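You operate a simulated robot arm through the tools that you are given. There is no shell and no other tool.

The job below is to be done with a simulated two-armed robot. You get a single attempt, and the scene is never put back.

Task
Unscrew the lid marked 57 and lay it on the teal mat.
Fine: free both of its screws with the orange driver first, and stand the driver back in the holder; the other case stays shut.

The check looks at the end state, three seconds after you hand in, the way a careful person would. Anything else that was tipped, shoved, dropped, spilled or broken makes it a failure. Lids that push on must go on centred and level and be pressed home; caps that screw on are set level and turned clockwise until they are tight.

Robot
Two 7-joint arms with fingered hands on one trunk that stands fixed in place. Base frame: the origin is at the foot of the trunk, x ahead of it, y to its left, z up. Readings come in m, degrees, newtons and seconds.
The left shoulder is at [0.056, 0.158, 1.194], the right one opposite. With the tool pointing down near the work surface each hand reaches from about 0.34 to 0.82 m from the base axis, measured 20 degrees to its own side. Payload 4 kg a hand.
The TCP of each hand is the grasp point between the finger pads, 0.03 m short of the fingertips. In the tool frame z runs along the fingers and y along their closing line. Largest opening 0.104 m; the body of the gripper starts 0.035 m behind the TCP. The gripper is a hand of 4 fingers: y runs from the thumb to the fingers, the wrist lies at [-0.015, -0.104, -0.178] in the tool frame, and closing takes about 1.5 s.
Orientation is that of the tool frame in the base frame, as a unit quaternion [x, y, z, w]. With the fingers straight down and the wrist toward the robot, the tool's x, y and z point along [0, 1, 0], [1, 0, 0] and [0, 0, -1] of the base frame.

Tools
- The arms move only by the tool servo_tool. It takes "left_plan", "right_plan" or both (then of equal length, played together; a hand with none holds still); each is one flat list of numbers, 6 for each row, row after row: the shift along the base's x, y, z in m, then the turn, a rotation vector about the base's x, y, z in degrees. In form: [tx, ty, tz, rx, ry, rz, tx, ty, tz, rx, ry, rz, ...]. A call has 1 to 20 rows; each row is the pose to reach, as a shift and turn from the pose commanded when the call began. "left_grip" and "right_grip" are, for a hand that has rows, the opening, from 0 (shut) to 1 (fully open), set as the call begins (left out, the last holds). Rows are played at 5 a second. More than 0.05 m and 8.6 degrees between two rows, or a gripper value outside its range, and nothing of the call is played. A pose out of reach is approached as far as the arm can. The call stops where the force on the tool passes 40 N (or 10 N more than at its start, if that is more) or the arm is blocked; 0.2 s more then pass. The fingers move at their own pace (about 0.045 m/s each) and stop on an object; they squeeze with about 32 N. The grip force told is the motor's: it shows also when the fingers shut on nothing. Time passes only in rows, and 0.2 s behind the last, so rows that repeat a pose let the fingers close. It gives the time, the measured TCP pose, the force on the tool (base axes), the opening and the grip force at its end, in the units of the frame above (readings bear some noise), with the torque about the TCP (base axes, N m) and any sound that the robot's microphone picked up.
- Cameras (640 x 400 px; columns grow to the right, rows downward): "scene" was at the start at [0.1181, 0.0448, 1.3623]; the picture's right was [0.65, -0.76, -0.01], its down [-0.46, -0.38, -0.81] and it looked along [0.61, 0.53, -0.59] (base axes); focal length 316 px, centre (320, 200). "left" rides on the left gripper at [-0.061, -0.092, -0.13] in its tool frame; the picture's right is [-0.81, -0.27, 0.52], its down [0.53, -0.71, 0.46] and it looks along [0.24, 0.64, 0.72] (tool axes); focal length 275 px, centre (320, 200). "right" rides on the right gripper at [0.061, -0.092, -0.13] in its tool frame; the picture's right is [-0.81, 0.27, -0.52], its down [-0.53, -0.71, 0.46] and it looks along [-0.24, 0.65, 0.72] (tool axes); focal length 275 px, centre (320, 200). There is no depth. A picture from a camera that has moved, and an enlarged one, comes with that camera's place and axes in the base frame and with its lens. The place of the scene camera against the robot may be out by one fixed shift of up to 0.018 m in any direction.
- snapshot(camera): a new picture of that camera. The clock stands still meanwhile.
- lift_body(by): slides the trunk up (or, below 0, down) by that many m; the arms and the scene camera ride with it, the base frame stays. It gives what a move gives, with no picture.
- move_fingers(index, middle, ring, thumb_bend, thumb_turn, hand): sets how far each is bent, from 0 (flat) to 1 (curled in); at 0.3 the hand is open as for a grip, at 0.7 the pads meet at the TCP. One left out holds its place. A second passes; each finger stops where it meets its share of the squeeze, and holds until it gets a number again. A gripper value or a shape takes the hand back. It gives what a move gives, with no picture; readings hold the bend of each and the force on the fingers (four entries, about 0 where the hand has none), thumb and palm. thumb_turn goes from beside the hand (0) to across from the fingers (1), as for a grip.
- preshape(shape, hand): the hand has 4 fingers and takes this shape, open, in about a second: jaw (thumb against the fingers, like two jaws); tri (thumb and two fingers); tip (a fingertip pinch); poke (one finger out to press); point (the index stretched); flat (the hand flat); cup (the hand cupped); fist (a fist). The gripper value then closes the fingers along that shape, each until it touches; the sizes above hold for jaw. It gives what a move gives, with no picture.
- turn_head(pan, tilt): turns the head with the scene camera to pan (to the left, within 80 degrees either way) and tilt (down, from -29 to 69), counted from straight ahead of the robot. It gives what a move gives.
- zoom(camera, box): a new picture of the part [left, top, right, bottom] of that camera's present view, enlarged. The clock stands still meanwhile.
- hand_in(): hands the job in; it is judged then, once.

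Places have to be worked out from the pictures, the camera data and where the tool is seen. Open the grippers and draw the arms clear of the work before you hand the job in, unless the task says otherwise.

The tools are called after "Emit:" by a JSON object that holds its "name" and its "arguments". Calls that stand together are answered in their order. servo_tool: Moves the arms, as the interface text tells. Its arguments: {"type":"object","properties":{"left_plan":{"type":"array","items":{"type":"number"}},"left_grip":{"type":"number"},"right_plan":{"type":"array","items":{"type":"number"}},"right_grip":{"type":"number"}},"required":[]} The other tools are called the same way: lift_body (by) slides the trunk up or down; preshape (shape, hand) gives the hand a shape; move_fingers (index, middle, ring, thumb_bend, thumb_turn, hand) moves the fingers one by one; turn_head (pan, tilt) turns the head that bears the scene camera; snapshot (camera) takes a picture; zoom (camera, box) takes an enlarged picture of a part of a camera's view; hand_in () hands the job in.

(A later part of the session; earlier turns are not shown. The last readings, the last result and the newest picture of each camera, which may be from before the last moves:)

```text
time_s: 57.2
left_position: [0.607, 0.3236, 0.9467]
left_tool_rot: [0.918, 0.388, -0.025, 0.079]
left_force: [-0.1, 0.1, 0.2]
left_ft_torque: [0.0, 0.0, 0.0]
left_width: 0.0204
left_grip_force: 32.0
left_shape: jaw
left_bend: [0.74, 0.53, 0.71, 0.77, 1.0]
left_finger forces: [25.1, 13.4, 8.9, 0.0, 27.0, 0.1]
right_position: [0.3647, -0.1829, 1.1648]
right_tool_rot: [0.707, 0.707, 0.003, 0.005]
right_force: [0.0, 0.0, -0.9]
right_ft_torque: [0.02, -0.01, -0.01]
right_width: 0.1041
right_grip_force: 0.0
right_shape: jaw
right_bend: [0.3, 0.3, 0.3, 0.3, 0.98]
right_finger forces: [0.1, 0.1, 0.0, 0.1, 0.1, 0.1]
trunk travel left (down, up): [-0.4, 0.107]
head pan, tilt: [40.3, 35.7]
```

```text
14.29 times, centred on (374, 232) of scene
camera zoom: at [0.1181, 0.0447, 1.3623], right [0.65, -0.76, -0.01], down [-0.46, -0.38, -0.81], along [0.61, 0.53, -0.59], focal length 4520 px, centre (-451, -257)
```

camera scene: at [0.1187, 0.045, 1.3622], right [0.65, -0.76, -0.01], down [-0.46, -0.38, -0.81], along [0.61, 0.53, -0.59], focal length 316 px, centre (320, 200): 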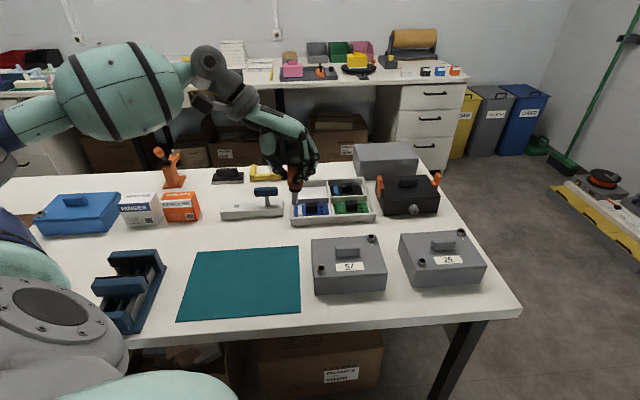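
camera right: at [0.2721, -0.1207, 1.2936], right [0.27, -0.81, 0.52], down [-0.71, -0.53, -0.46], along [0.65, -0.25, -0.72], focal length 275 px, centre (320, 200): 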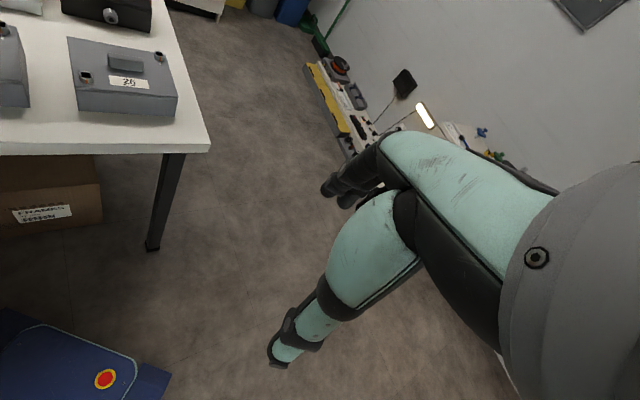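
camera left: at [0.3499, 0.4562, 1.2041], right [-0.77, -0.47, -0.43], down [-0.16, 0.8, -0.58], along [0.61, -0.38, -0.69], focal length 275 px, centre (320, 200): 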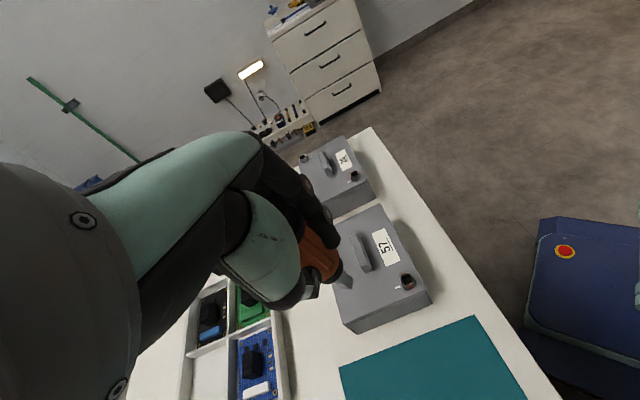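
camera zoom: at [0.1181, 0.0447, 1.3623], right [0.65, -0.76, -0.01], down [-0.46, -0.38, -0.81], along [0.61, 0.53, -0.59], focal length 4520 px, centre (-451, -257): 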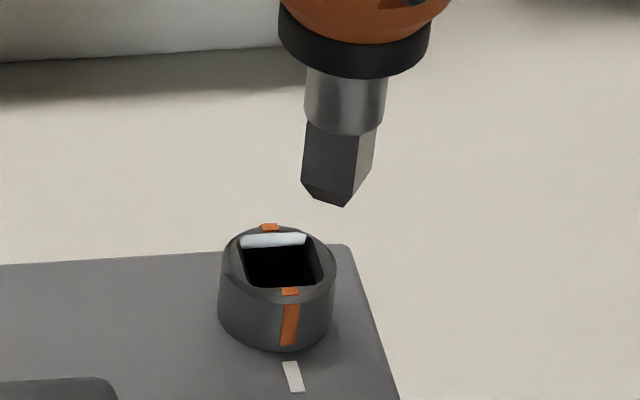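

The bit faces sit at azimuth ≈3.5° while the hole's are at ≈44°, so I need about −49° (or +41°). I raise a little and rotate the hand −40° (to ψ≈−84°), which leaves a comfortable range for the counter-clockwise quarter turn.

Emit:
{"name": "servo_tool", "arguments": {"left_plan": [0, 0, 0.02, 0, 0, -8, 0, 0, 0.03, 0, 0, -16, 0, 0, 0.03, 0, 0, -24, 0, 0, 0.03, 0, 0, -32, 0, 0, 0.03, 0, 0, -40, 0, 0, 0.03, 0, 0, -40]}}

Emit:
{"name": "zoom", "arguments": {"camera": "scene", "box": [345, 185, 400, 250]}}

Emit:
{"name": "snapshot", "arguments": {"camera": "left"}}

```text
time_s: 58.6
left_position: [0.6073, 0.3238, 0.9782]
left_tool_rot: [0.995, 0.049, -0.049, 0.067]
left_force: [-0.4, 0.8, -0.5]
left_ft_torque: [0.0, 0.03, 0.01]
left_width: 0.0208
left_grip_force: 31.7
left_shape: jaw
left_bend: [0.74, 0.53, 0.71, 0.77, 1.0]
left_finger forces: [25.1, 13.4, 8.9, 0.0, 26.8, 0.0]
right_position: [0.3656, -0.1823, 1.1652]
right_tool_rot: [0.708, 0.707, 0.003, 0.005]
right_force: [-0.4, -0.5, 0.1]
right_ft_torque: [-0.01, -0.04, 0.03]
right_width: 0.1037
right_grip_force: 0.0
right_shape: jaw
right_bend: [0.3, 0.3, 0.3, 0.3, 0.98]
right_finger forces: [0.1, 0.0, 0.0, 0.0, 0.0, 0.1]
trunk travel left (down, up): [-0.4, 0.107]
head pan, tilt: [40.3, 35.7]
```

```text
6.15 times, centred on (372, 218) of scene
camera zoom: at [0.1182, 0.0451, 1.3623], right [0.65, -0.76, -0.01], down [-0.46, -0.38, -0.81], along [0.61, 0.53, -0.59], focal length 1947 px, centre (-3, 92)
```

zoom: 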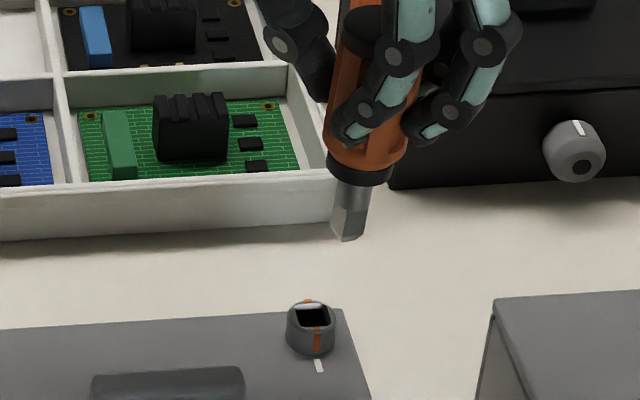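

```text
taken
camera left: at [0.5492, 0.4249, 1.102], right [-0.88, 0.13, -0.46], down [0.41, 0.69, -0.6], along [0.24, -0.71, -0.66], focal length 275 px, centre (320, 200)
```

left: 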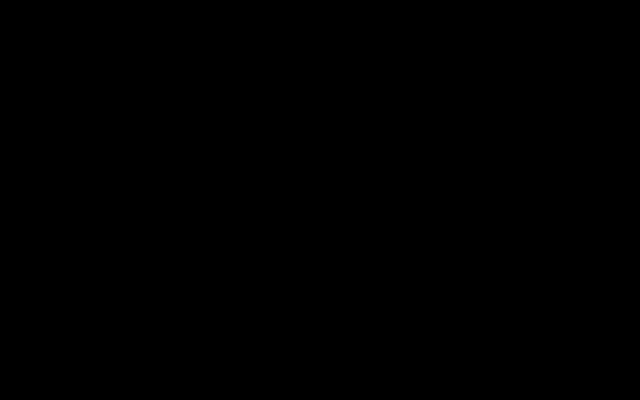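

At this yaw the forearm blocks the left camera, so I'll use the right hand's camera as a second eye: I move the right hand above the front of case 26, turned 45°, looking at the second screw.

Emit:
{"name": "servo_tool", "arguments": {"right_plan": [0.024, 0.031, 0, 0, 0, 5, 0.048, 0.062, -0.007, 0, 0, 10, 0.072, 0.093, -0.014, 0, 0, 15, 0.096, 0.124, -0.021, 0, 0, 20, 0.12, 0.155, -0.028, 0, 0, 25, 0.144, 0.186, -0.035, 0, 0, 30, 0.168, 0.217, -0.042, 0, 0, 35, 0.192, 0.248, -0.05, 0, 0, 40, 0.216, 0.28, -0.063, 0, 0, 45, 0.216, 0.28, -0.063, 0, 0, 45]}}

Emit:
{"name": "snapshot", "arguments": {"camera": "right"}}

Emit:
{"name": "snapshot", "arguments": {"camera": "scene"}}

```text
time_s: 60.8
left_position: [0.6066, 0.3222, 0.978]
left_tool_rot: [0.995, 0.05, -0.051, 0.065]
left_force: [1.2, -0.5, -1.8]
left_ft_torque: [0.01, 0.0, 0.03]
left_width: 0.021
left_grip_force: 32.0
left_shape: jaw
left_bend: [0.74, 0.53, 0.71, 0.77, 1.0]
left_finger forces: [25.1, 13.5, 8.9, 0.0, 26.8, 0.0]
right_position: [0.5822, 0.0985, 1.0978]
right_tool_rot: [0.383, 0.924, 0.006, 0.003]
right_force: [0.5, -0.4, -0.3]
right_ft_torque: [-0.03, 0.02, 0.04]
right_width: 0.1038
right_grip_force: 0.0
right_shape: jaw
right_bend: [0.3, 0.3, 0.3, 0.3, 0.98]
right_finger forces: [0.0, 0.0, 0.1, 0.1, 0.1, 0.1]
trunk travel left (down, up): [-0.4, 0.107]
head pan, tilt: [40.3, 35.7]
```

```text
taken
camera right: at [0.4731, 0.0764, 1.2275], right [0.76, -0.38, 0.52], down [-0.12, -0.88, -0.46], along [0.63, 0.29, -0.72], focal length 275 px, centre (320, 200)
```

right: 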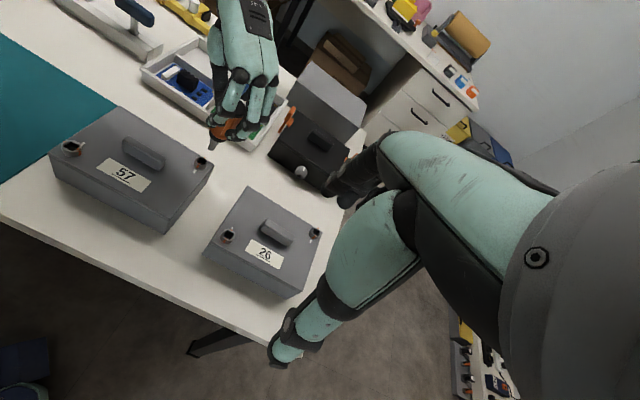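

```text
taken
camera scene: at [0.1184, 0.0438, 1.3624], right [0.65, -0.76, -0.01], down [-0.46, -0.38, -0.81], along [0.61, 0.53, -0.59], focal length 316 px, centre (320, 200)
```

scene: 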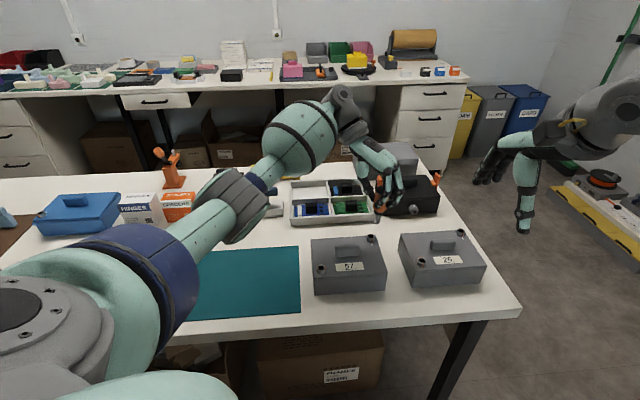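

The right camera sees both the bit and the second screw. I zoom it there along with the scene camera.

Emit:
{"name": "zoom", "arguments": {"camera": "right", "box": [180, 110, 260, 180]}}

Emit:
{"name": "zoom", "arguments": {"camera": "scene", "box": [358, 205, 394, 250]}}

```text
5.71 times, centred on (220, 145) of right
camera zoom: at [0.4731, 0.0764, 1.2275], right [0.76, -0.38, 0.52], down [-0.12, -0.88, -0.46], along [0.63, 0.29, -0.72], focal length 1573 px, centre (891, 514)
```

zoom: 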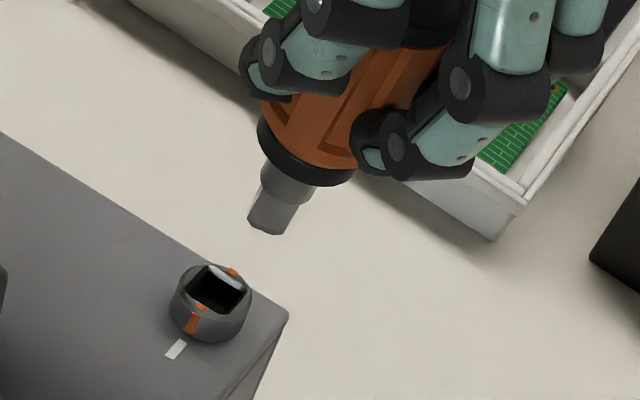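

```text
8.89 times, centred on (376, 228) of scene
camera zoom: at [0.1184, 0.0438, 1.3624], right [0.65, -0.76, -0.01], down [-0.46, -0.38, -0.81], along [0.61, 0.53, -0.59], focal length 2812 px, centre (-178, -44)
```

zoom: 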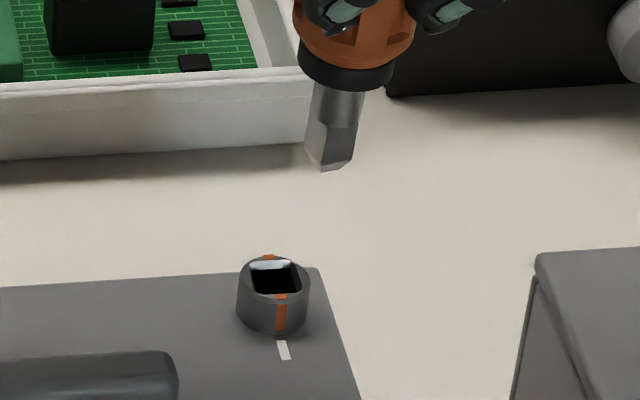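

I zoom on the full driver from the right camera to measure its lean in this view.

Emit:
{"name": "zoom", "arguments": {"camera": "right", "box": [195, 95, 265, 160]}}

Emit:
{"name": "zoom", "arguments": {"camera": "scene", "box": [355, 180, 400, 235]}}

```text
6.15 times, centred on (230, 128) of right
camera zoom: at [0.4731, 0.0764, 1.2275], right [0.76, -0.38, 0.52], down [-0.12, -0.88, -0.46], along [0.63, 0.29, -0.72], focal length 1694 px, centre (874, 646)
```

zoom: 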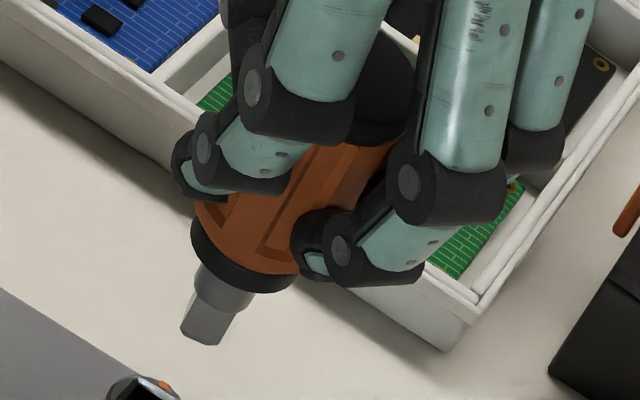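

```text
7.27 times, centred on (378, 208) of scene
camera zoom: at [0.1184, 0.0438, 1.3624], right [0.65, -0.76, -0.01], down [-0.46, -0.38, -0.81], along [0.61, 0.53, -0.59], focal length 2301 px, centre (-98, 146)
```

zoom: 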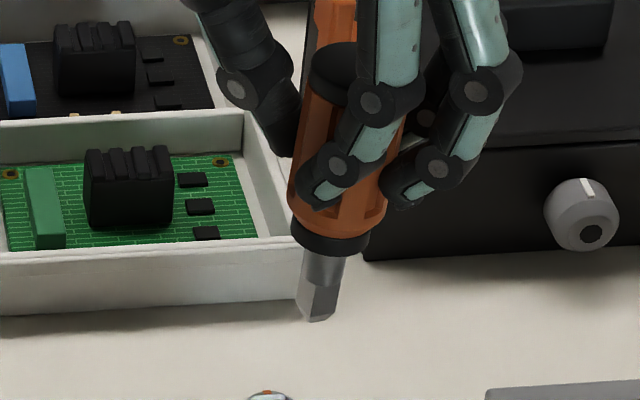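

The two views disagree on the lean, so I zoom in hard on the bit and collar with the right camera.

Emit:
{"name": "zoom", "arguments": {"camera": "right", "box": [205, 120, 241, 154]}}

Emit:
{"name": "zoom", "arguments": {"camera": "scene", "box": [362, 205, 390, 233]}}

```text
11.76 times, centred on (223, 137) of right
camera zoom: at [0.4731, 0.0764, 1.2275], right [0.76, -0.38, 0.52], down [-0.12, -0.88, -0.46], along [0.63, 0.29, -0.72], focal length 3238 px, centre (1461, 941)
```

zoom: 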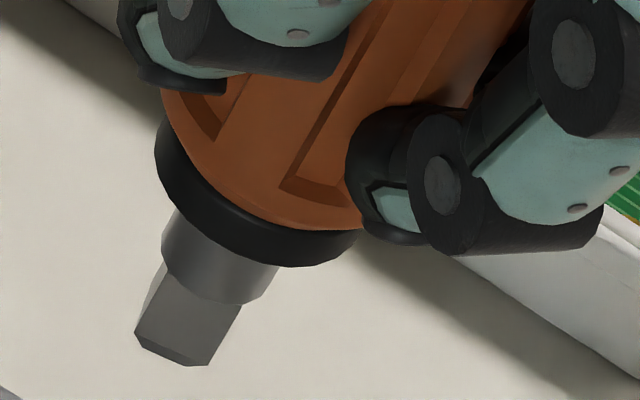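

```text
14.29 times, centred on (376, 219) of scene
camera zoom: at [0.1184, 0.0438, 1.3624], right [0.65, -0.76, -0.01], down [-0.46, -0.38, -0.81], along [0.61, 0.53, -0.59], focal length 4520 px, centre (-480, -71)
```

zoom: 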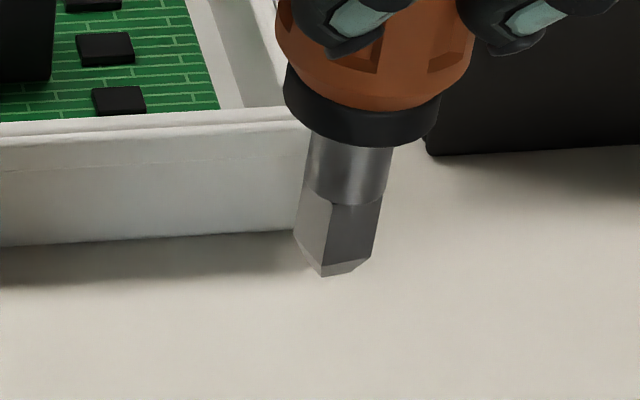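

On closer look the driver is within ~2° of vertical. The tip is at about (0.612, 0.314, 0.900) and the hole at (0.6116, 0.3245, 0.852); I rotate −8°, shift (+1.2, +11.2) mm and lower 3 cm.

Emit:
{"name": "servo_tool", "arguments": {"left_plan": [0.0005, 0.005, -0.008, 0, 0, -4, 0.0012, 0.0112, -0.018, 0, 0, -8, 0.0012, 0.0112, -0.03, 0, 0, -8, 0.0012, 0.0112, -0.03, 0, 0, -8]}}

Emit:
{"name": "zoom", "arguments": {"camera": "right", "box": [180, 130, 225, 175]}}

Emit:
{"name": "zoom", "arguments": {"camera": "scene", "box": [355, 215, 390, 250]}}

```text
time_s: 61.8
left_position: [0.6131, 0.3365, 0.9469]
left_tool_rot: [0.996, -0.02, -0.055, 0.062]
left_force: [0.2, 0.2, -0.6]
left_ft_torque: [0.02, -0.02, 0.0]
left_width: 0.0207
left_grip_force: 32.1
left_shape: jaw
left_bend: [0.74, 0.53, 0.71, 0.77, 1.0]
left_finger forces: [25.0, 13.3, 8.8, 0.0, 26.9, 0.1]
right_position: [0.5816, 0.0995, 1.0979]
right_tool_rot: [0.382, 0.924, 0.006, 0.002]
right_force: [-0.2, -0.4, -0.5]
right_ft_torque: [-0.05, -0.05, 0.04]
right_width: 0.1038
right_grip_force: 0.1
right_shape: jaw
right_bend: [0.3, 0.3, 0.3, 0.3, 0.98]
right_finger forces: [0.0, 0.0, 0.0, 0.1, 0.1, 0.1]
trunk travel left (down, up): [-0.4, 0.107]
head pan, tilt: [40.3, 35.7]
```

```text
8.89 times, centred on (202, 152) of right
camera zoom: at [0.4735, 0.0771, 1.2274], right [0.76, -0.38, 0.52], down [-0.12, -0.88, -0.46], along [0.63, 0.29, -0.72], focal length 2447 px, centre (1364, 622)
```

zoom: 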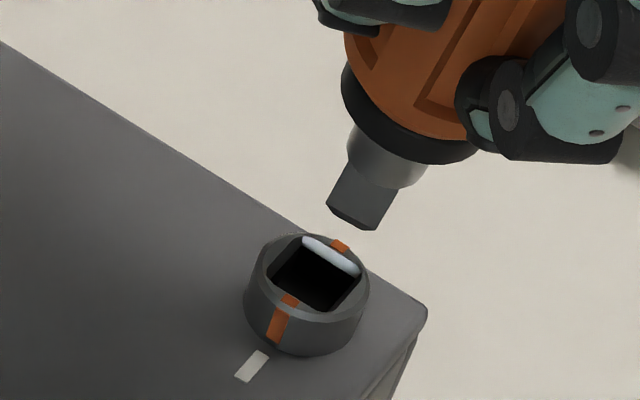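

```text
11.43 times, centred on (372, 232) of scene
camera zoom: at [0.119, 0.0446, 1.3623], right [0.65, -0.76, -0.01], down [-0.46, -0.38, -0.81], along [0.61, 0.53, -0.59], focal length 3616 px, centre (-280, -171)
```

zoom: 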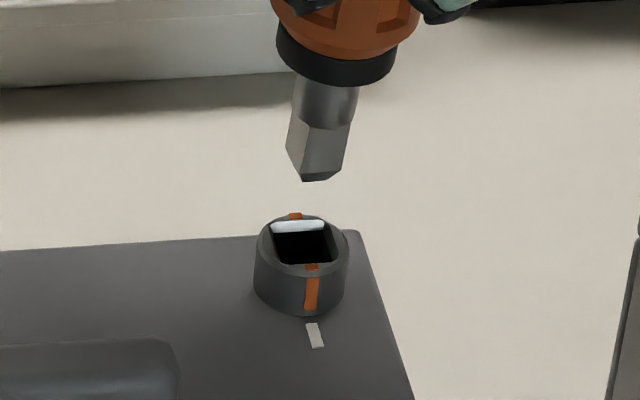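

Tip is at about (0.6147, 0.326, 0.872) versus hole (0.611, 0.3246, 0.852), with the squares parallel. I shift (−3.7, −1.4) mm and lower 1.4 cm.

Emit:
{"name": "servo_tool", "arguments": {"left_plan": [-0.0037, -0.0014, -0.004, 0, 0, 0, -0.0037, -0.0014, -0.009, 0, 0, 0, -0.0037, -0.0014, -0.014, 0, 0, 0, -0.0037, -0.0014, -0.014, 0, 0, 0]}}

Emit:
{"name": "zoom", "arguments": {"camera": "right", "box": [185, 140, 220, 175]}}

Emit:
{"name": "zoom", "arguments": {"camera": "scene", "box": [360, 225, 385, 250]}}

```text
time_s: 62.8
left_position: [0.6078, 0.3352, 0.9331]
left_tool_rot: [0.996, -0.021, -0.056, 0.063]
left_force: [0.2, -0.4, 0.1]
left_ft_torque: [-0.01, -0.01, -0.02]
left_width: 0.0207
left_grip_force: 31.6
left_shape: jaw
left_bend: [0.74, 0.53, 0.71, 0.77, 1.0]
left_finger forces: [25.0, 13.4, 8.8, 0.1, 26.8, 0.1]
right_position: [0.5831, 0.0994, 1.0964]
right_tool_rot: [0.383, 0.924, 0.005, 0.003]
right_force: [0.0, 0.8, 1.0]
right_ft_torque: [0.01, -0.03, 0.03]
right_width: 0.1041
right_grip_force: 0.1
right_shape: jaw
right_bend: [0.3, 0.3, 0.3, 0.3, 0.98]
right_finger forces: [0.0, 0.0, 0.1, 0.0, 0.0, 0.0]
trunk travel left (down, up): [-0.4, 0.107]
head pan, tilt: [40.3, 35.7]
```

```text
11.43 times, centred on (202, 158) of right
camera zoom: at [0.4732, 0.0773, 1.2275], right [0.76, -0.38, 0.52], down [-0.12, -0.88, -0.46], along [0.63, 0.29, -0.72], focal length 3146 px, centre (1663, 686)
```

zoom: 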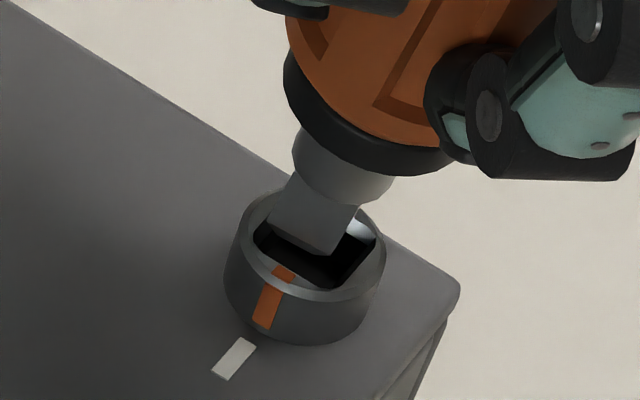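

```text
16.00 times, centred on (372, 238) of scene
camera zoom: at [0.1187, 0.0448, 1.3623], right [0.65, -0.76, -0.01], down [-0.46, -0.38, -0.81], along [0.61, 0.53, -0.59], focal length 5062 px, centre (-520, -400)
```

zoom: 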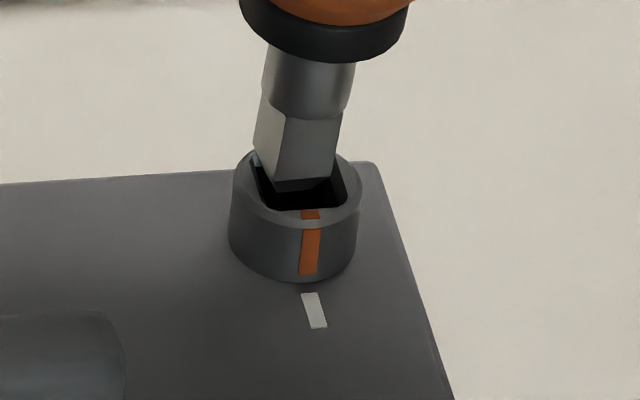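

The tip is ~4 mm above the rim and centred to within ~0.6 mm in both views. I shift (+0.4, −0.4) mm and insert slowly.

Emit:
{"name": "servo_tool", "arguments": {"left_plan": [0.0004, -0.0004, -0.002, 0, 0, 0, 0.0004, -0.0004, -0.004, 0, 0, 0, 0.0004, -0.0004, -0.006, 0, 0, 0, 0.0004, -0.0004, -0.008, 0, 0, 0, 0.0004, -0.0004, -0.0095, 0, 0, 0, 0.0004, -0.0004, -0.0095, 0, 0, 0]}}

Emit:
{"name": "zoom", "arguments": {"camera": "right", "box": [185, 140, 220, 175]}}

Emit:
{"name": "zoom", "arguments": {"camera": "scene", "box": [360, 225, 385, 250]}}

```text
time_s: 64.2
left_position: [0.6086, 0.3351, 0.9242]
left_tool_rot: [0.996, -0.02, -0.054, 0.063]
left_force: [1.9, 1.0, 3.4]
left_ft_torque: [-0.04, -0.11, 0.02]
left_width: 0.0207
left_grip_force: 31.8
left_shape: jaw
left_bend: [0.74, 0.53, 0.71, 0.77, 1.0]
left_finger forces: [24.9, 13.5, 9.2, 0.1, 27.7, 0.0]
right_position: [0.5835, 0.099, 1.0993]
right_tool_rot: [0.383, 0.924, 0.006, 0.003]
right_force: [0.4, -0.1, -0.1]
right_ft_torque: [0.01, -0.06, 0.02]
right_width: 0.1038
right_grip_force: 0.1
right_shape: jaw
right_bend: [0.3, 0.3, 0.3, 0.3, 0.98]
right_finger forces: [0.0, 0.1, 0.1, 0.0, 0.0, 0.0]
trunk travel left (down, up): [-0.4, 0.107]
head pan, tilt: [40.3, 35.7]
```

```text
11.43 times, centred on (202, 158) of right
camera zoom: at [0.4731, 0.077, 1.2276], right [0.76, -0.38, 0.52], down [-0.12, -0.88, -0.46], along [0.63, 0.29, -0.72], focal length 3146 px, centre (1663, 686)
```

zoom: 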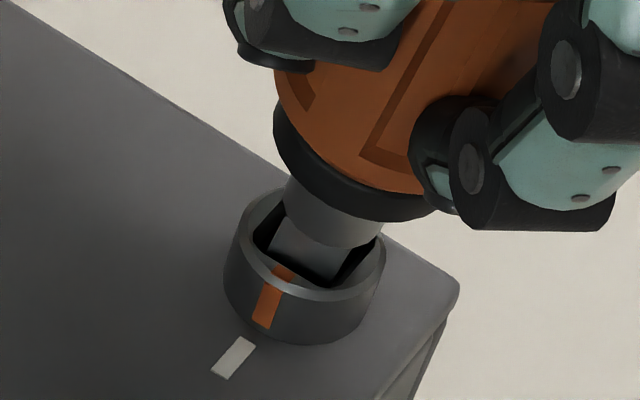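

```text
16.00 times, centred on (372, 238) of scene
camera zoom: at [0.1185, 0.0445, 1.3624], right [0.65, -0.76, -0.01], down [-0.46, -0.38, -0.81], along [0.61, 0.53, -0.59], focal length 5062 px, centre (-520, -400)
```

zoom: 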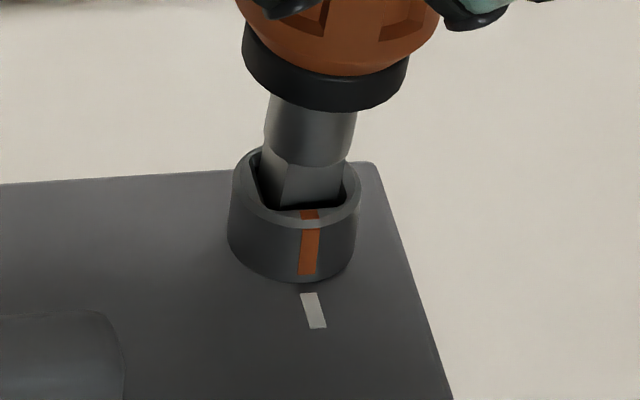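

The bit is in the second screw. I press 3 mm further to seat it, then turn counter-clockwise 40° along the arc about the screw axis.

Emit:
{"name": "servo_tool", "arguments": {"left_plan": [0, 0, -0.0015, 0, 0, 0, 0, 0, -0.003, 0, 0, 0, -0.0014, -0.0004, -0.003, 0, 0, 8, -0.0028, -0.0011, -0.003, 0, 0, 16, -0.004, -0.0019, -0.003, 0, 0, 24, -0.0051, -0.0029, -0.003, 0, 0, 32, -0.0061, -0.004, -0.003, 0, 0, 40, -0.0061, -0.004, -0.003, 0, 0, 40]}}

Emit:
{"name": "zoom", "arguments": {"camera": "right", "box": [185, 140, 220, 175]}}

Emit:
{"name": "zoom", "arguments": {"camera": "scene", "box": [360, 225, 385, 250]}}

```text
time_s: 66.0
left_position: [0.599, 0.3285, 0.9221]
left_tool_rot: [0.943, 0.324, -0.029, 0.077]
left_force: [5.6, -0.2, 12.1]
left_ft_torque: [0.0, -0.56, 0.01]
left_width: 0.0213
left_grip_force: 31.9
left_shape: jaw
left_bend: [0.74, 0.52, 0.72, 0.77, 1.0]
left_finger forces: [24.1, 15.8, 10.8, 0.0, 27.3, 0.1]
right_position: [0.5819, 0.0994, 1.0982]
right_tool_rot: [0.383, 0.924, 0.005, 0.003]
right_force: [-0.1, -0.3, 0.1]
right_ft_torque: [-0.02, 0.01, 0.04]
right_width: 0.1043
right_grip_force: 0.0
right_shape: jaw
right_bend: [0.3, 0.3, 0.3, 0.3, 0.98]
right_finger forces: [0.1, 0.0, 0.1, 0.0, 0.0, 0.0]
trunk travel left (down, up): [-0.4, 0.107]
head pan, tilt: [40.3, 35.7]
```

```text
11.43 times, centred on (202, 158) of right
camera zoom: at [0.4728, 0.0764, 1.2278], right [0.76, -0.38, 0.52], down [-0.12, -0.88, -0.46], along [0.63, 0.29, -0.72], focal length 3146 px, centre (1663, 686)
```

zoom: 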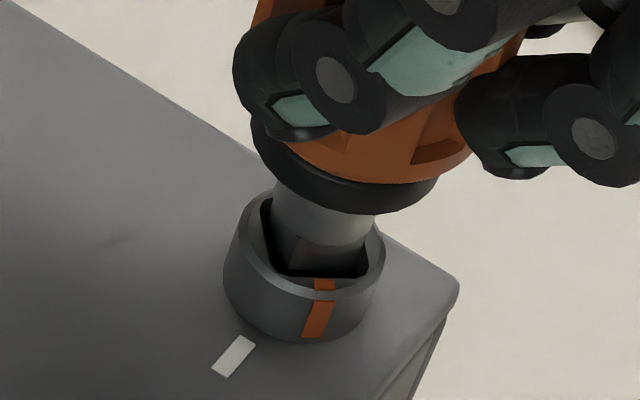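

```text
16.00 times, centred on (372, 238) of scene
camera zoom: at [0.118, 0.0438, 1.3624], right [0.65, -0.76, -0.01], down [-0.46, -0.38, -0.81], along [0.61, 0.53, -0.59], focal length 5062 px, centre (-520, -400)
```

zoom: 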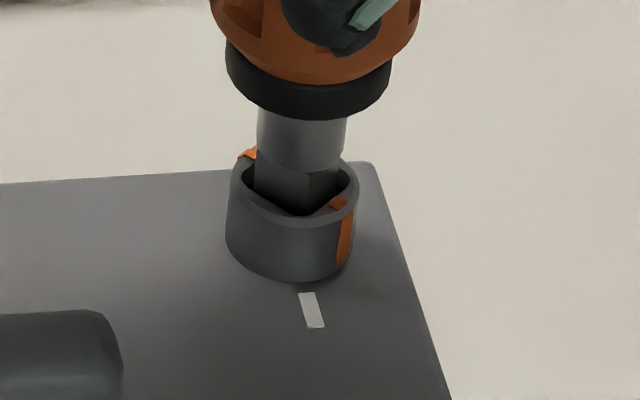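

The second screw follows (~37° so far), with a small side force toward +x. I continue 56° more, adding a slight (+2, +1) mm correction.

Emit:
{"name": "servo_tool", "arguments": {"left_plan": [0.0012, -0.0003, 0, 0, 0, 8, 0.0006, -0.0016, 0, 0, 0, 16, 0.0001, -0.0031, 0, 0, 0, 24, -0.0001, -0.0045, 0, 0, 0, 32, -0.0001, -0.006, 0, 0, 0, 40, 0.0001, -0.0075, 0, 0, 0, 48, 0.0005, -0.0089, 0, 0, 0, 56, 0.0005, -0.0089, 0, 0, 0, 56]}}

Emit:
{"name": "zoom", "arguments": {"camera": "right", "box": [185, 140, 220, 175]}}

Emit:
{"name": "zoom", "arguments": {"camera": "scene", "box": [360, 225, 385, 250]}}

```text
time_s: 67.8
left_position: [0.5982, 0.3198, 0.9223]
left_tool_rot: [0.681, 0.728, 0.011, 0.082]
left_force: [5.2, -1.0, 8.8]
left_ft_torque: [0.07, -0.47, -0.1]
left_width: 0.0212
left_grip_force: 32.0
left_shape: jaw
left_bend: [0.74, 0.52, 0.6, 0.76, 1.0]
left_finger forces: [24.4, 16.1, 8.1, 0.0, 25.5, 0.0]
right_position: [0.5809, 0.0997, 1.0983]
right_tool_rot: [0.383, 0.924, 0.006, 0.002]
right_force: [-0.4, 0.5, 0.2]
right_ft_torque: [0.02, 0.01, -0.01]
right_width: 0.1041
right_grip_force: 0.1
right_shape: jaw
right_bend: [0.3, 0.3, 0.3, 0.3, 0.98]
right_finger forces: [0.0, 0.0, 0.0, 0.0, 0.0, 0.0]
trunk travel left (down, up): [-0.4, 0.107]
head pan, tilt: [40.3, 35.7]
```

```text
11.43 times, centred on (202, 158) of right
camera zoom: at [0.4728, 0.0768, 1.2278], right [0.76, -0.38, 0.52], down [-0.12, -0.88, -0.46], along [0.63, 0.29, -0.72], focal length 3146 px, centre (1663, 686)
```

zoom: 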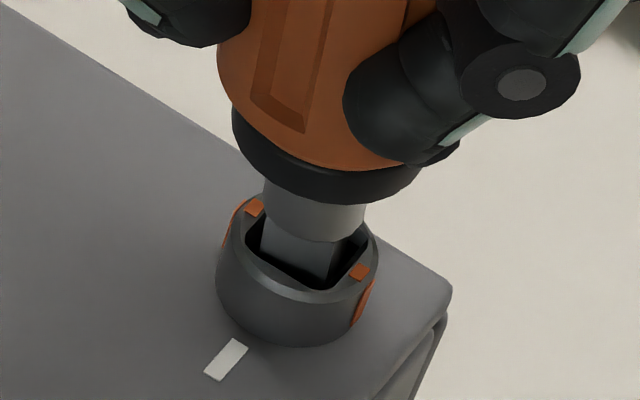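

```text
16.00 times, centred on (372, 238) of scene
camera zoom: at [0.118, 0.0442, 1.3624], right [0.65, -0.76, -0.01], down [-0.46, -0.38, -0.81], along [0.61, 0.53, -0.59], focal length 5062 px, centre (-520, -400)
```

zoom: 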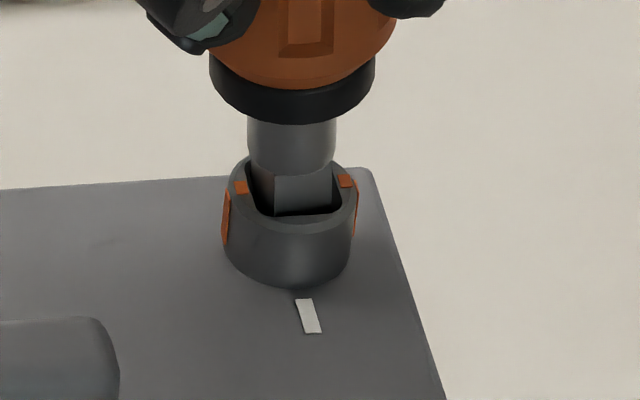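

The marks are now at about 90°. I turn a further 10° with a small +x correction to make sure it is against its stop.

Emit:
{"name": "servo_tool", "arguments": {"left_plan": [0.0015, -0.0004, 0, 0, 0, 3, 0.002, -0.001, 0, 0, 0, 7, 0.0024, -0.0016, 0, 0, 0, 10, 0.0024, -0.0016, 0, 0, 0, 10]}}

Emit:
{"name": "zoom", "arguments": {"camera": "right", "box": [185, 140, 220, 175]}}

Emit:
{"name": "zoom", "arguments": {"camera": "scene", "box": [360, 225, 385, 250]}}

```text
time_s: 68.8
left_position: [0.6008, 0.3163, 0.9229]
left_tool_rot: [0.615, 0.784, 0.018, 0.08]
left_force: [3.1, -0.4, 5.8]
left_ft_torque: [0.02, -0.24, -0.18]
left_width: 0.0209
left_grip_force: 32.4
left_shape: jaw
left_bend: [0.74, 0.52, 0.59, 0.76, 1.0]
left_finger forces: [17.1, 15.3, 6.9, 0.1, 23.1, 0.0]
right_position: [0.5814, 0.0998, 1.0974]
right_tool_rot: [0.382, 0.924, 0.006, 0.002]
right_force: [-0.2, -0.3, 0.1]
right_ft_torque: [0.02, -0.02, 0.02]
right_width: 0.1039
right_grip_force: 0.0
right_shape: jaw
right_bend: [0.3, 0.3, 0.3, 0.3, 0.98]
right_finger forces: [0.0, 0.0, 0.1, 0.0, 0.0, 0.1]
trunk travel left (down, up): [-0.4, 0.107]
head pan, tilt: [40.3, 35.7]
```

```text
11.43 times, centred on (202, 158) of right
camera zoom: at [0.4731, 0.077, 1.2276], right [0.76, -0.38, 0.52], down [-0.12, -0.88, -0.46], along [0.63, 0.29, -0.72], focal length 3146 px, centre (1663, 686)
```

zoom: 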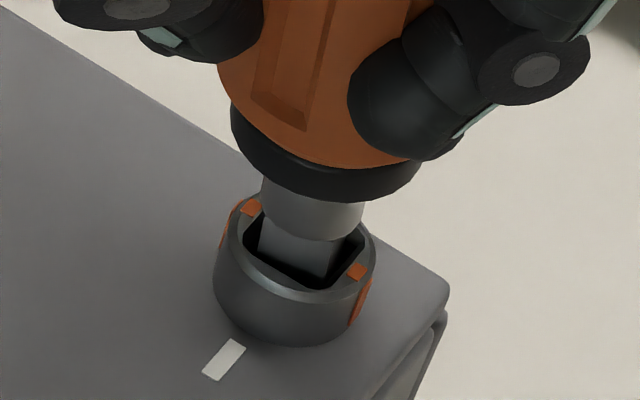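

```text
16.00 times, centred on (372, 238) of scene
camera zoom: at [0.1183, 0.0444, 1.3623], right [0.65, -0.76, -0.01], down [-0.46, -0.38, -0.81], along [0.61, 0.53, -0.59], focal length 5062 px, centre (-520, -400)
```

zoom: 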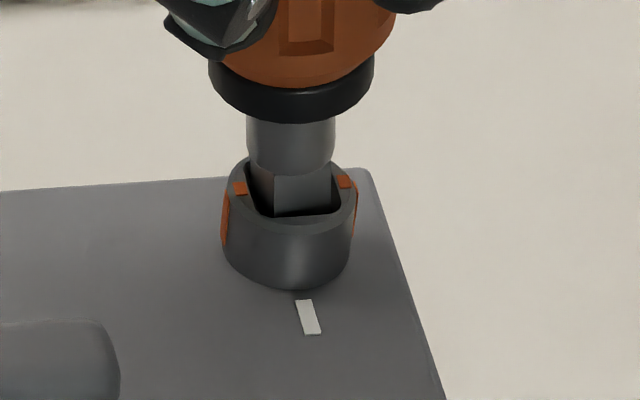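

Further turning only slips in the hand while the marks stay put: the second screw is at its stop, so freed. I back off 8° and lift the driver straight out.

Emit:
{"name": "servo_tool", "arguments": {"left_plan": [0.0003, 0.0006, 0, 0, 0, -4, 0.0, 0.0012, 0, 0, 0, -8, 0.0, 0.0012, 0.003, 0, 0, -8, 0.0, 0.0012, 0.007, 0, 0, -8, 0.0, 0.0012, 0.014, 0, 0, -8, 0.0, 0.0012, 0.028, 0, 0, -8, 0.0, 0.0012, 0.05, 0, 0, -8, 0.0, 0.0012, 0.08, 0, 0, -8, 0.0, 0.0012, 0.08, 0, 0, -8]}}

Emit:
{"name": "snapshot", "arguments": {"camera": "scene"}}

Emit:
{"name": "snapshot", "arguments": {"camera": "right"}}

Emit:
{"name": "snapshot", "arguments": {"camera": "left"}}

```text
time_s: 70.8
left_position: [0.6009, 0.3202, 1.0016]
left_tool_rot: [0.668, 0.739, 0.012, 0.082]
left_force: [0.2, 0.4, -0.8]
left_ft_torque: [-0.03, -0.02, 0.0]
left_width: 0.0209
left_grip_force: 31.9
left_shape: jaw
left_bend: [0.74, 0.52, 0.59, 0.77, 1.0]
left_finger forces: [18.1, 14.1, 7.8, 0.0, 24.6, 0.1]
right_position: [0.5819, 0.0991, 1.0991]
right_tool_rot: [0.383, 0.924, 0.006, 0.002]
right_force: [-0.7, -0.4, 0.2]
right_ft_torque: [0.01, 0.03, 0.04]
right_width: 0.104
right_grip_force: 0.1
right_shape: jaw
right_bend: [0.3, 0.3, 0.3, 0.3, 0.98]
right_finger forces: [0.1, 0.0, 0.0, 0.1, 0.1, 0.1]
trunk travel left (down, up): [-0.4, 0.107]
head pan, tilt: [40.3, 35.7]
```

```text
taken
camera scene: at [0.1188, 0.0449, 1.3623], right [0.65, -0.76, -0.01], down [-0.46, -0.38, -0.81], along [0.61, 0.53, -0.59], focal length 316 px, centre (320, 200)
```

scene: 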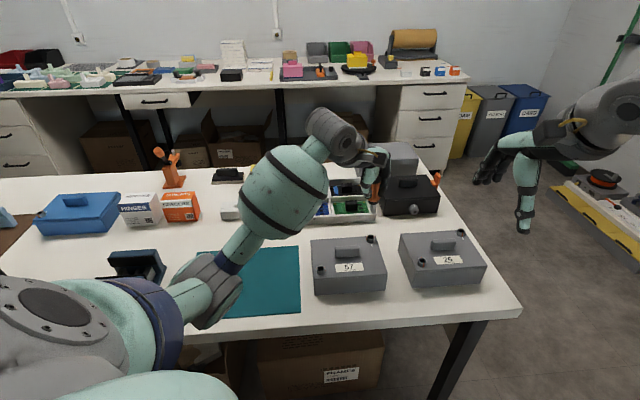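

```text
taken
camera right: at [0.4735, 0.0774, 1.2274], right [0.76, -0.38, 0.52], down [-0.12, -0.88, -0.46], along [0.63, 0.29, -0.72], focal length 275 px, centre (320, 200)
```

right: 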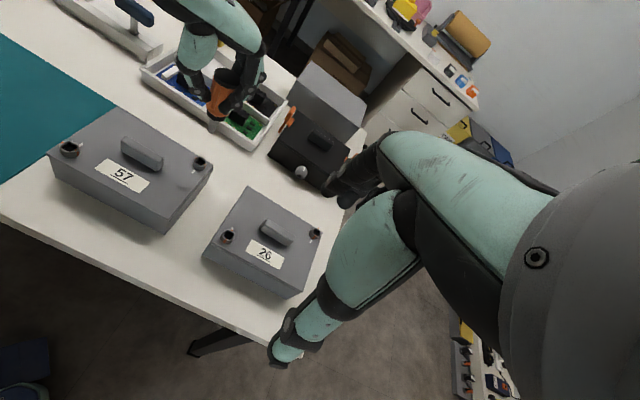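

```text
taken
camera left: at [0.4982, 0.2597, 1.1256], right [-0.12, -0.88, -0.46], down [-0.69, 0.41, -0.6], along [0.71, 0.24, -0.66], focal length 275 px, centre (320, 200)
```

left: 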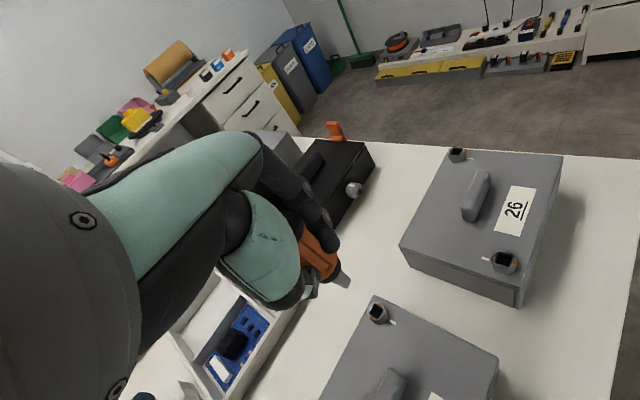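

Driver is clear. I verify both screw marks and the lid's seat before putting the driver away.

Emit:
{"name": "zoom", "arguments": {"camera": "right", "box": [40, 90, 230, 240]}}

Emit:
{"name": "zoom", "arguments": {"camera": "scene", "box": [300, 225, 400, 300]}}

```text
2.67 times, centred on (135, 165) of right
camera zoom: at [0.4735, 0.0774, 1.2274], right [0.76, -0.38, 0.52], down [-0.12, -0.88, -0.46], along [0.63, 0.29, -0.72], focal length 734 px, centre (813, 293)
```

zoom: 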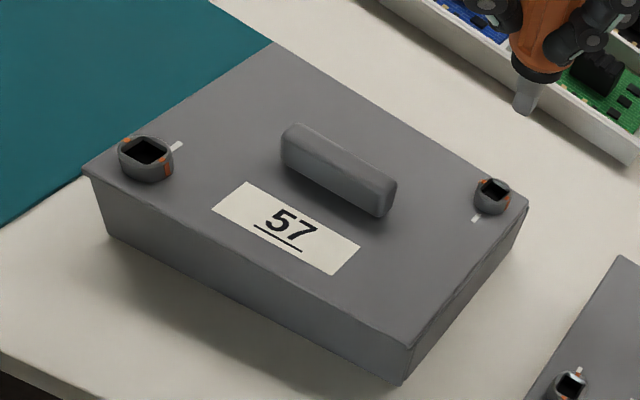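

```text
5.33 times, centred on (350, 262) of scene
camera zoom: at [0.1188, 0.0449, 1.3623], right [0.65, -0.76, -0.01], down [-0.46, -0.38, -0.81], along [0.61, 0.53, -0.59], focal length 1688 px, centre (160, -133)
```

zoom: 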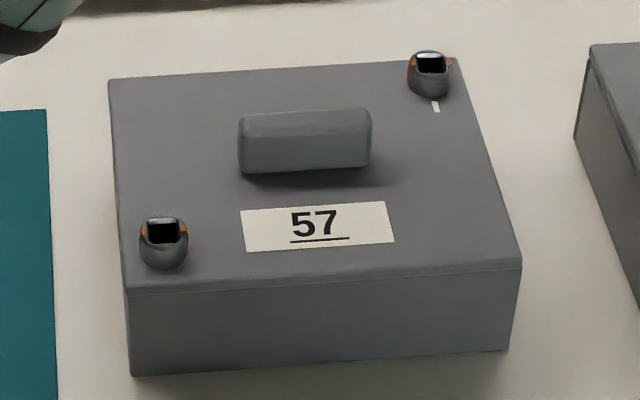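

Both screws show their stripes at right angles to the ticks — free. Now I zoom on the held driver to measure its tilt and bit yaw for returning it to the rail.

Emit:
{"name": "zoom", "arguments": {"camera": "scene", "box": [355, 165, 405, 225]}}

Emit:
{"name": "zoom", "arguments": {"camera": "right", "box": [190, 60, 260, 130]}}

Emit:
{"name": "zoom", "arguments": {"camera": "left", "box": [290, 220, 370, 300]}}

```text
6.67 times, centred on (380, 195) of scene
camera zoom: at [0.1188, 0.0449, 1.3623], right [0.65, -0.76, -0.01], down [-0.46, -0.38, -0.81], along [0.61, 0.53, -0.59], focal length 2109 px, centre (-80, 233)
```

zoom: 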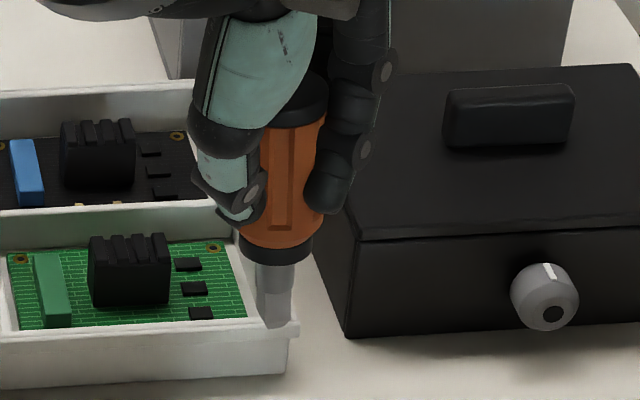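

```text
5.71 times, centred on (225, 95) of right
camera zoom: at [0.4735, 0.0774, 1.2274], right [0.76, -0.38, 0.52], down [-0.12, -0.88, -0.46], along [0.63, 0.29, -0.72], focal length 1573 px, centre (863, 800)
```

zoom: 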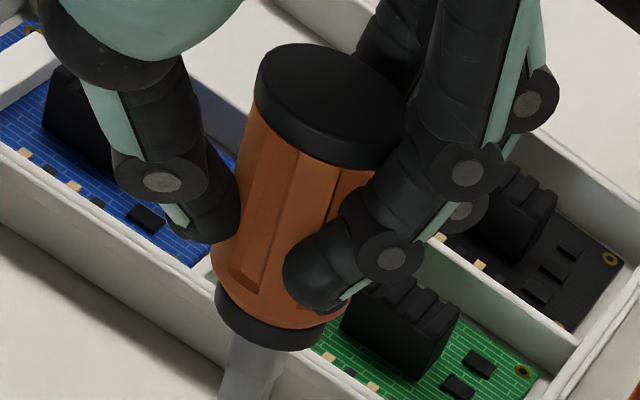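

```text
5.00 times, centred on (330, 260) of left
camera zoom: at [0.4982, 0.2597, 1.1256], right [-0.12, -0.88, -0.46], down [-0.69, 0.41, -0.6], along [0.71, 0.24, -0.66], focal length 1376 px, centre (270, -100)
```

zoom: 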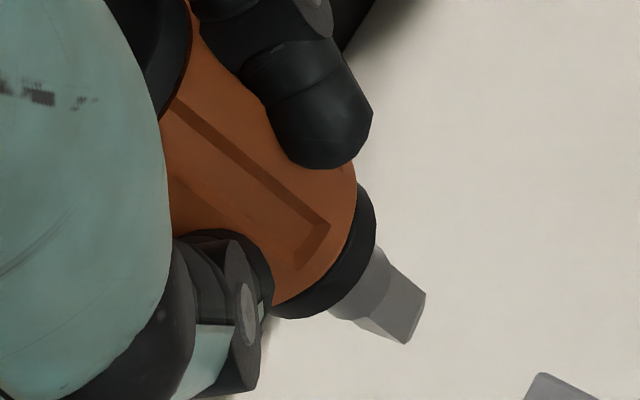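

The driver is nearly vertical again (bottom ~3° toward +x) with the tip ≈12 mm ahead of the TCP. I raise it, trim the tilt, and carry it toward the rail while turning to ψ≈28°.

Emit:
{"name": "servo_tool", "arguments": {"left_plan": [0, 0, 0.03, 0.4, 1.5, 0, 0, 0.01, 0.06, 0.7, 2.9, 0, -0.008, 0.045, 0.06, 0.7, 2.9, 0, -0.017, 0.085, 0.06, 0.7, 2.9, 0, -0.026, 0.125, 0.06, 0.7, 2.9, 0, -0.035, 0.165, 0.06, 0.7, 2.9, 0, -0.044, 0.205, 0.06, 0.7, 2.9, 0, -0.053, 0.245, 0.06, 0.7, 2.9, 0, -0.062, 0.285, 0.06, 0.7, 2.9, 0, -0.071, 0.32, 0.06, 0.7, 2.9, 0, -0.08, 0.355, 0.06, 0.7, 2.9, 0, -0.09, 0.385, 0.06, 0.7, 2.9, 0, -0.09, 0.385, 0.06, 0.7, 2.9, 0]}}

Emit:
{"name": "snapshot", "arguments": {"camera": "scene"}}

Emit:
{"name": "snapshot", "arguments": {"camera": "left"}}

```text
time_s: 73.6
left_position: [0.5113, 0.7071, 1.0633]
left_tool_rot: [0.669, 0.741, -0.001, 0.058]
left_force: [0.5, 0.0, -1.0]
left_ft_torque: [-0.01, 0.03, -0.01]
left_width: 0.0208
left_grip_force: 32.2
left_shape: jaw
left_bend: [0.74, 0.52, 0.59, 0.77, 1.0]
left_finger forces: [18.2, 13.9, 7.8, 0.0, 23.6, 0.1]
right_position: [0.5826, 0.1, 1.0988]
right_tool_rot: [0.383, 0.924, 0.006, 0.002]
right_force: [-0.2, -0.8, 0.3]
right_ft_torque: [0.01, 0.04, -0.03]
right_width: 0.1039
right_grip_force: 0.0
right_shape: jaw
right_bend: [0.3, 0.3, 0.3, 0.3, 0.98]
right_finger forces: [0.0, 0.1, 0.1, 0.0, 0.0, 0.0]
trunk travel left (down, up): [-0.4, 0.107]
head pan, tilt: [40.3, 35.7]
```

```text
taken
camera scene: at [0.1187, 0.0445, 1.3623], right [0.65, -0.76, -0.01], down [-0.46, -0.38, -0.81], along [0.61, 0.53, -0.59], focal length 316 px, centre (320, 200)
```

scene: 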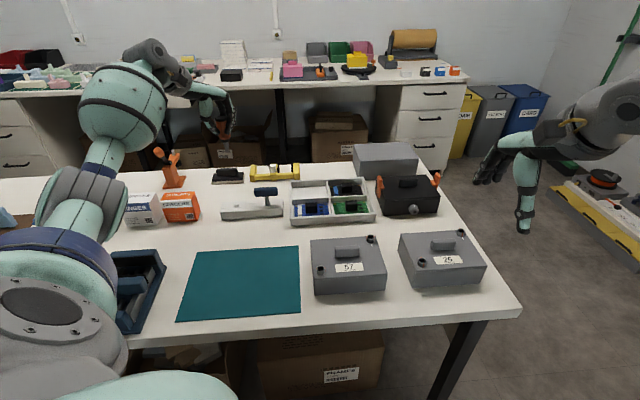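

```text
taken
camera left: at [0.4156, 0.6449, 1.1918], right [-0.15, -0.87, -0.47], down [-0.72, 0.42, -0.55], along [0.68, 0.25, -0.69], focal length 275 px, centre (320, 200)
```

left: 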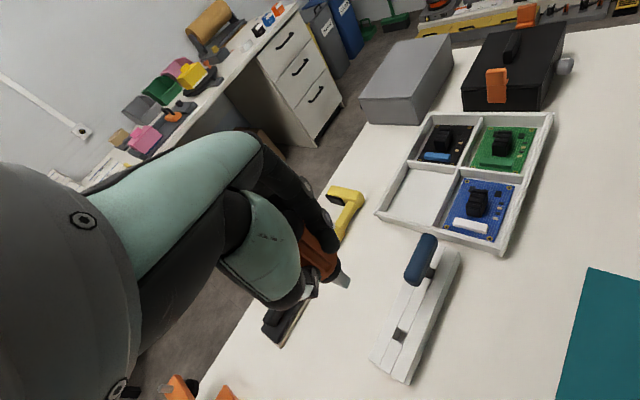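

Reached the spot above the rail at ψ≈6° without trouble. I zoom in on the bit and the slot to compare their yaw.

Emit:
{"name": "zoom", "arguments": {"camera": "left", "box": [300, 230, 440, 390]}}

Emit:
{"name": "zoom", "arguments": {"camera": "scene", "box": [195, 85, 245, 145]}}

Emit:
{"name": "zoom", "arguments": {"camera": "left", "box": [318, 250, 362, 300]}}

```text
2.50 times, centred on (370, 310) of left
camera zoom: at [0.4156, 0.6449, 1.1918], right [-0.15, -0.87, -0.47], down [-0.72, 0.42, -0.55], along [0.68, 0.25, -0.69], focal length 688 px, centre (195, -75)
```

zoom: 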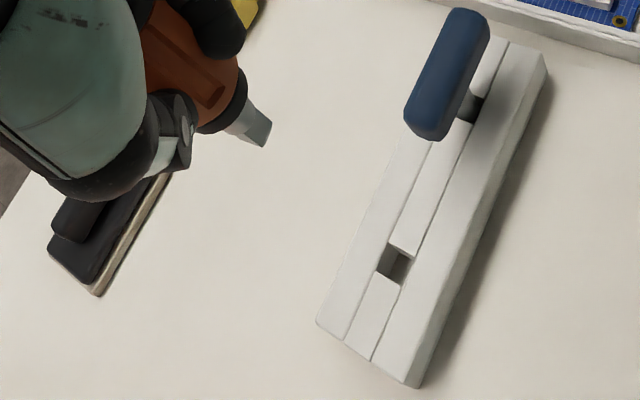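

```text
6.67 times, centred on (220, 115) of scene
camera zoom: at [0.1187, 0.0445, 1.3623], right [0.65, -0.76, -0.01], down [-0.46, -0.38, -0.81], along [0.61, 0.53, -0.59], focal length 2109 px, centre (987, 767)
```

zoom: 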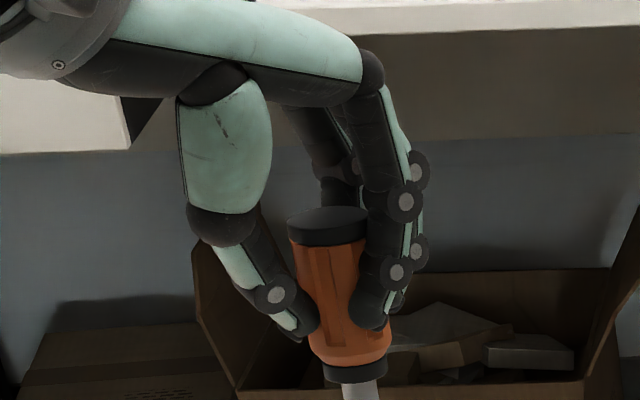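

```text
8.00 times, centred on (340, 275) of left
camera zoom: at [0.4156, 0.6449, 1.1918], right [-0.15, -0.87, -0.47], down [-0.72, 0.42, -0.55], along [0.68, 0.25, -0.69], focal length 2202 px, centre (160, -400)
```

zoom: 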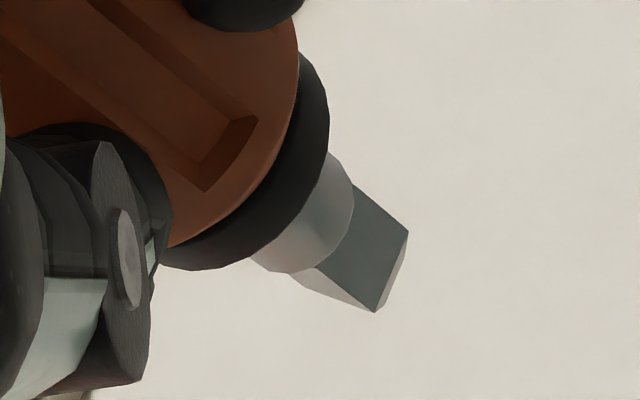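

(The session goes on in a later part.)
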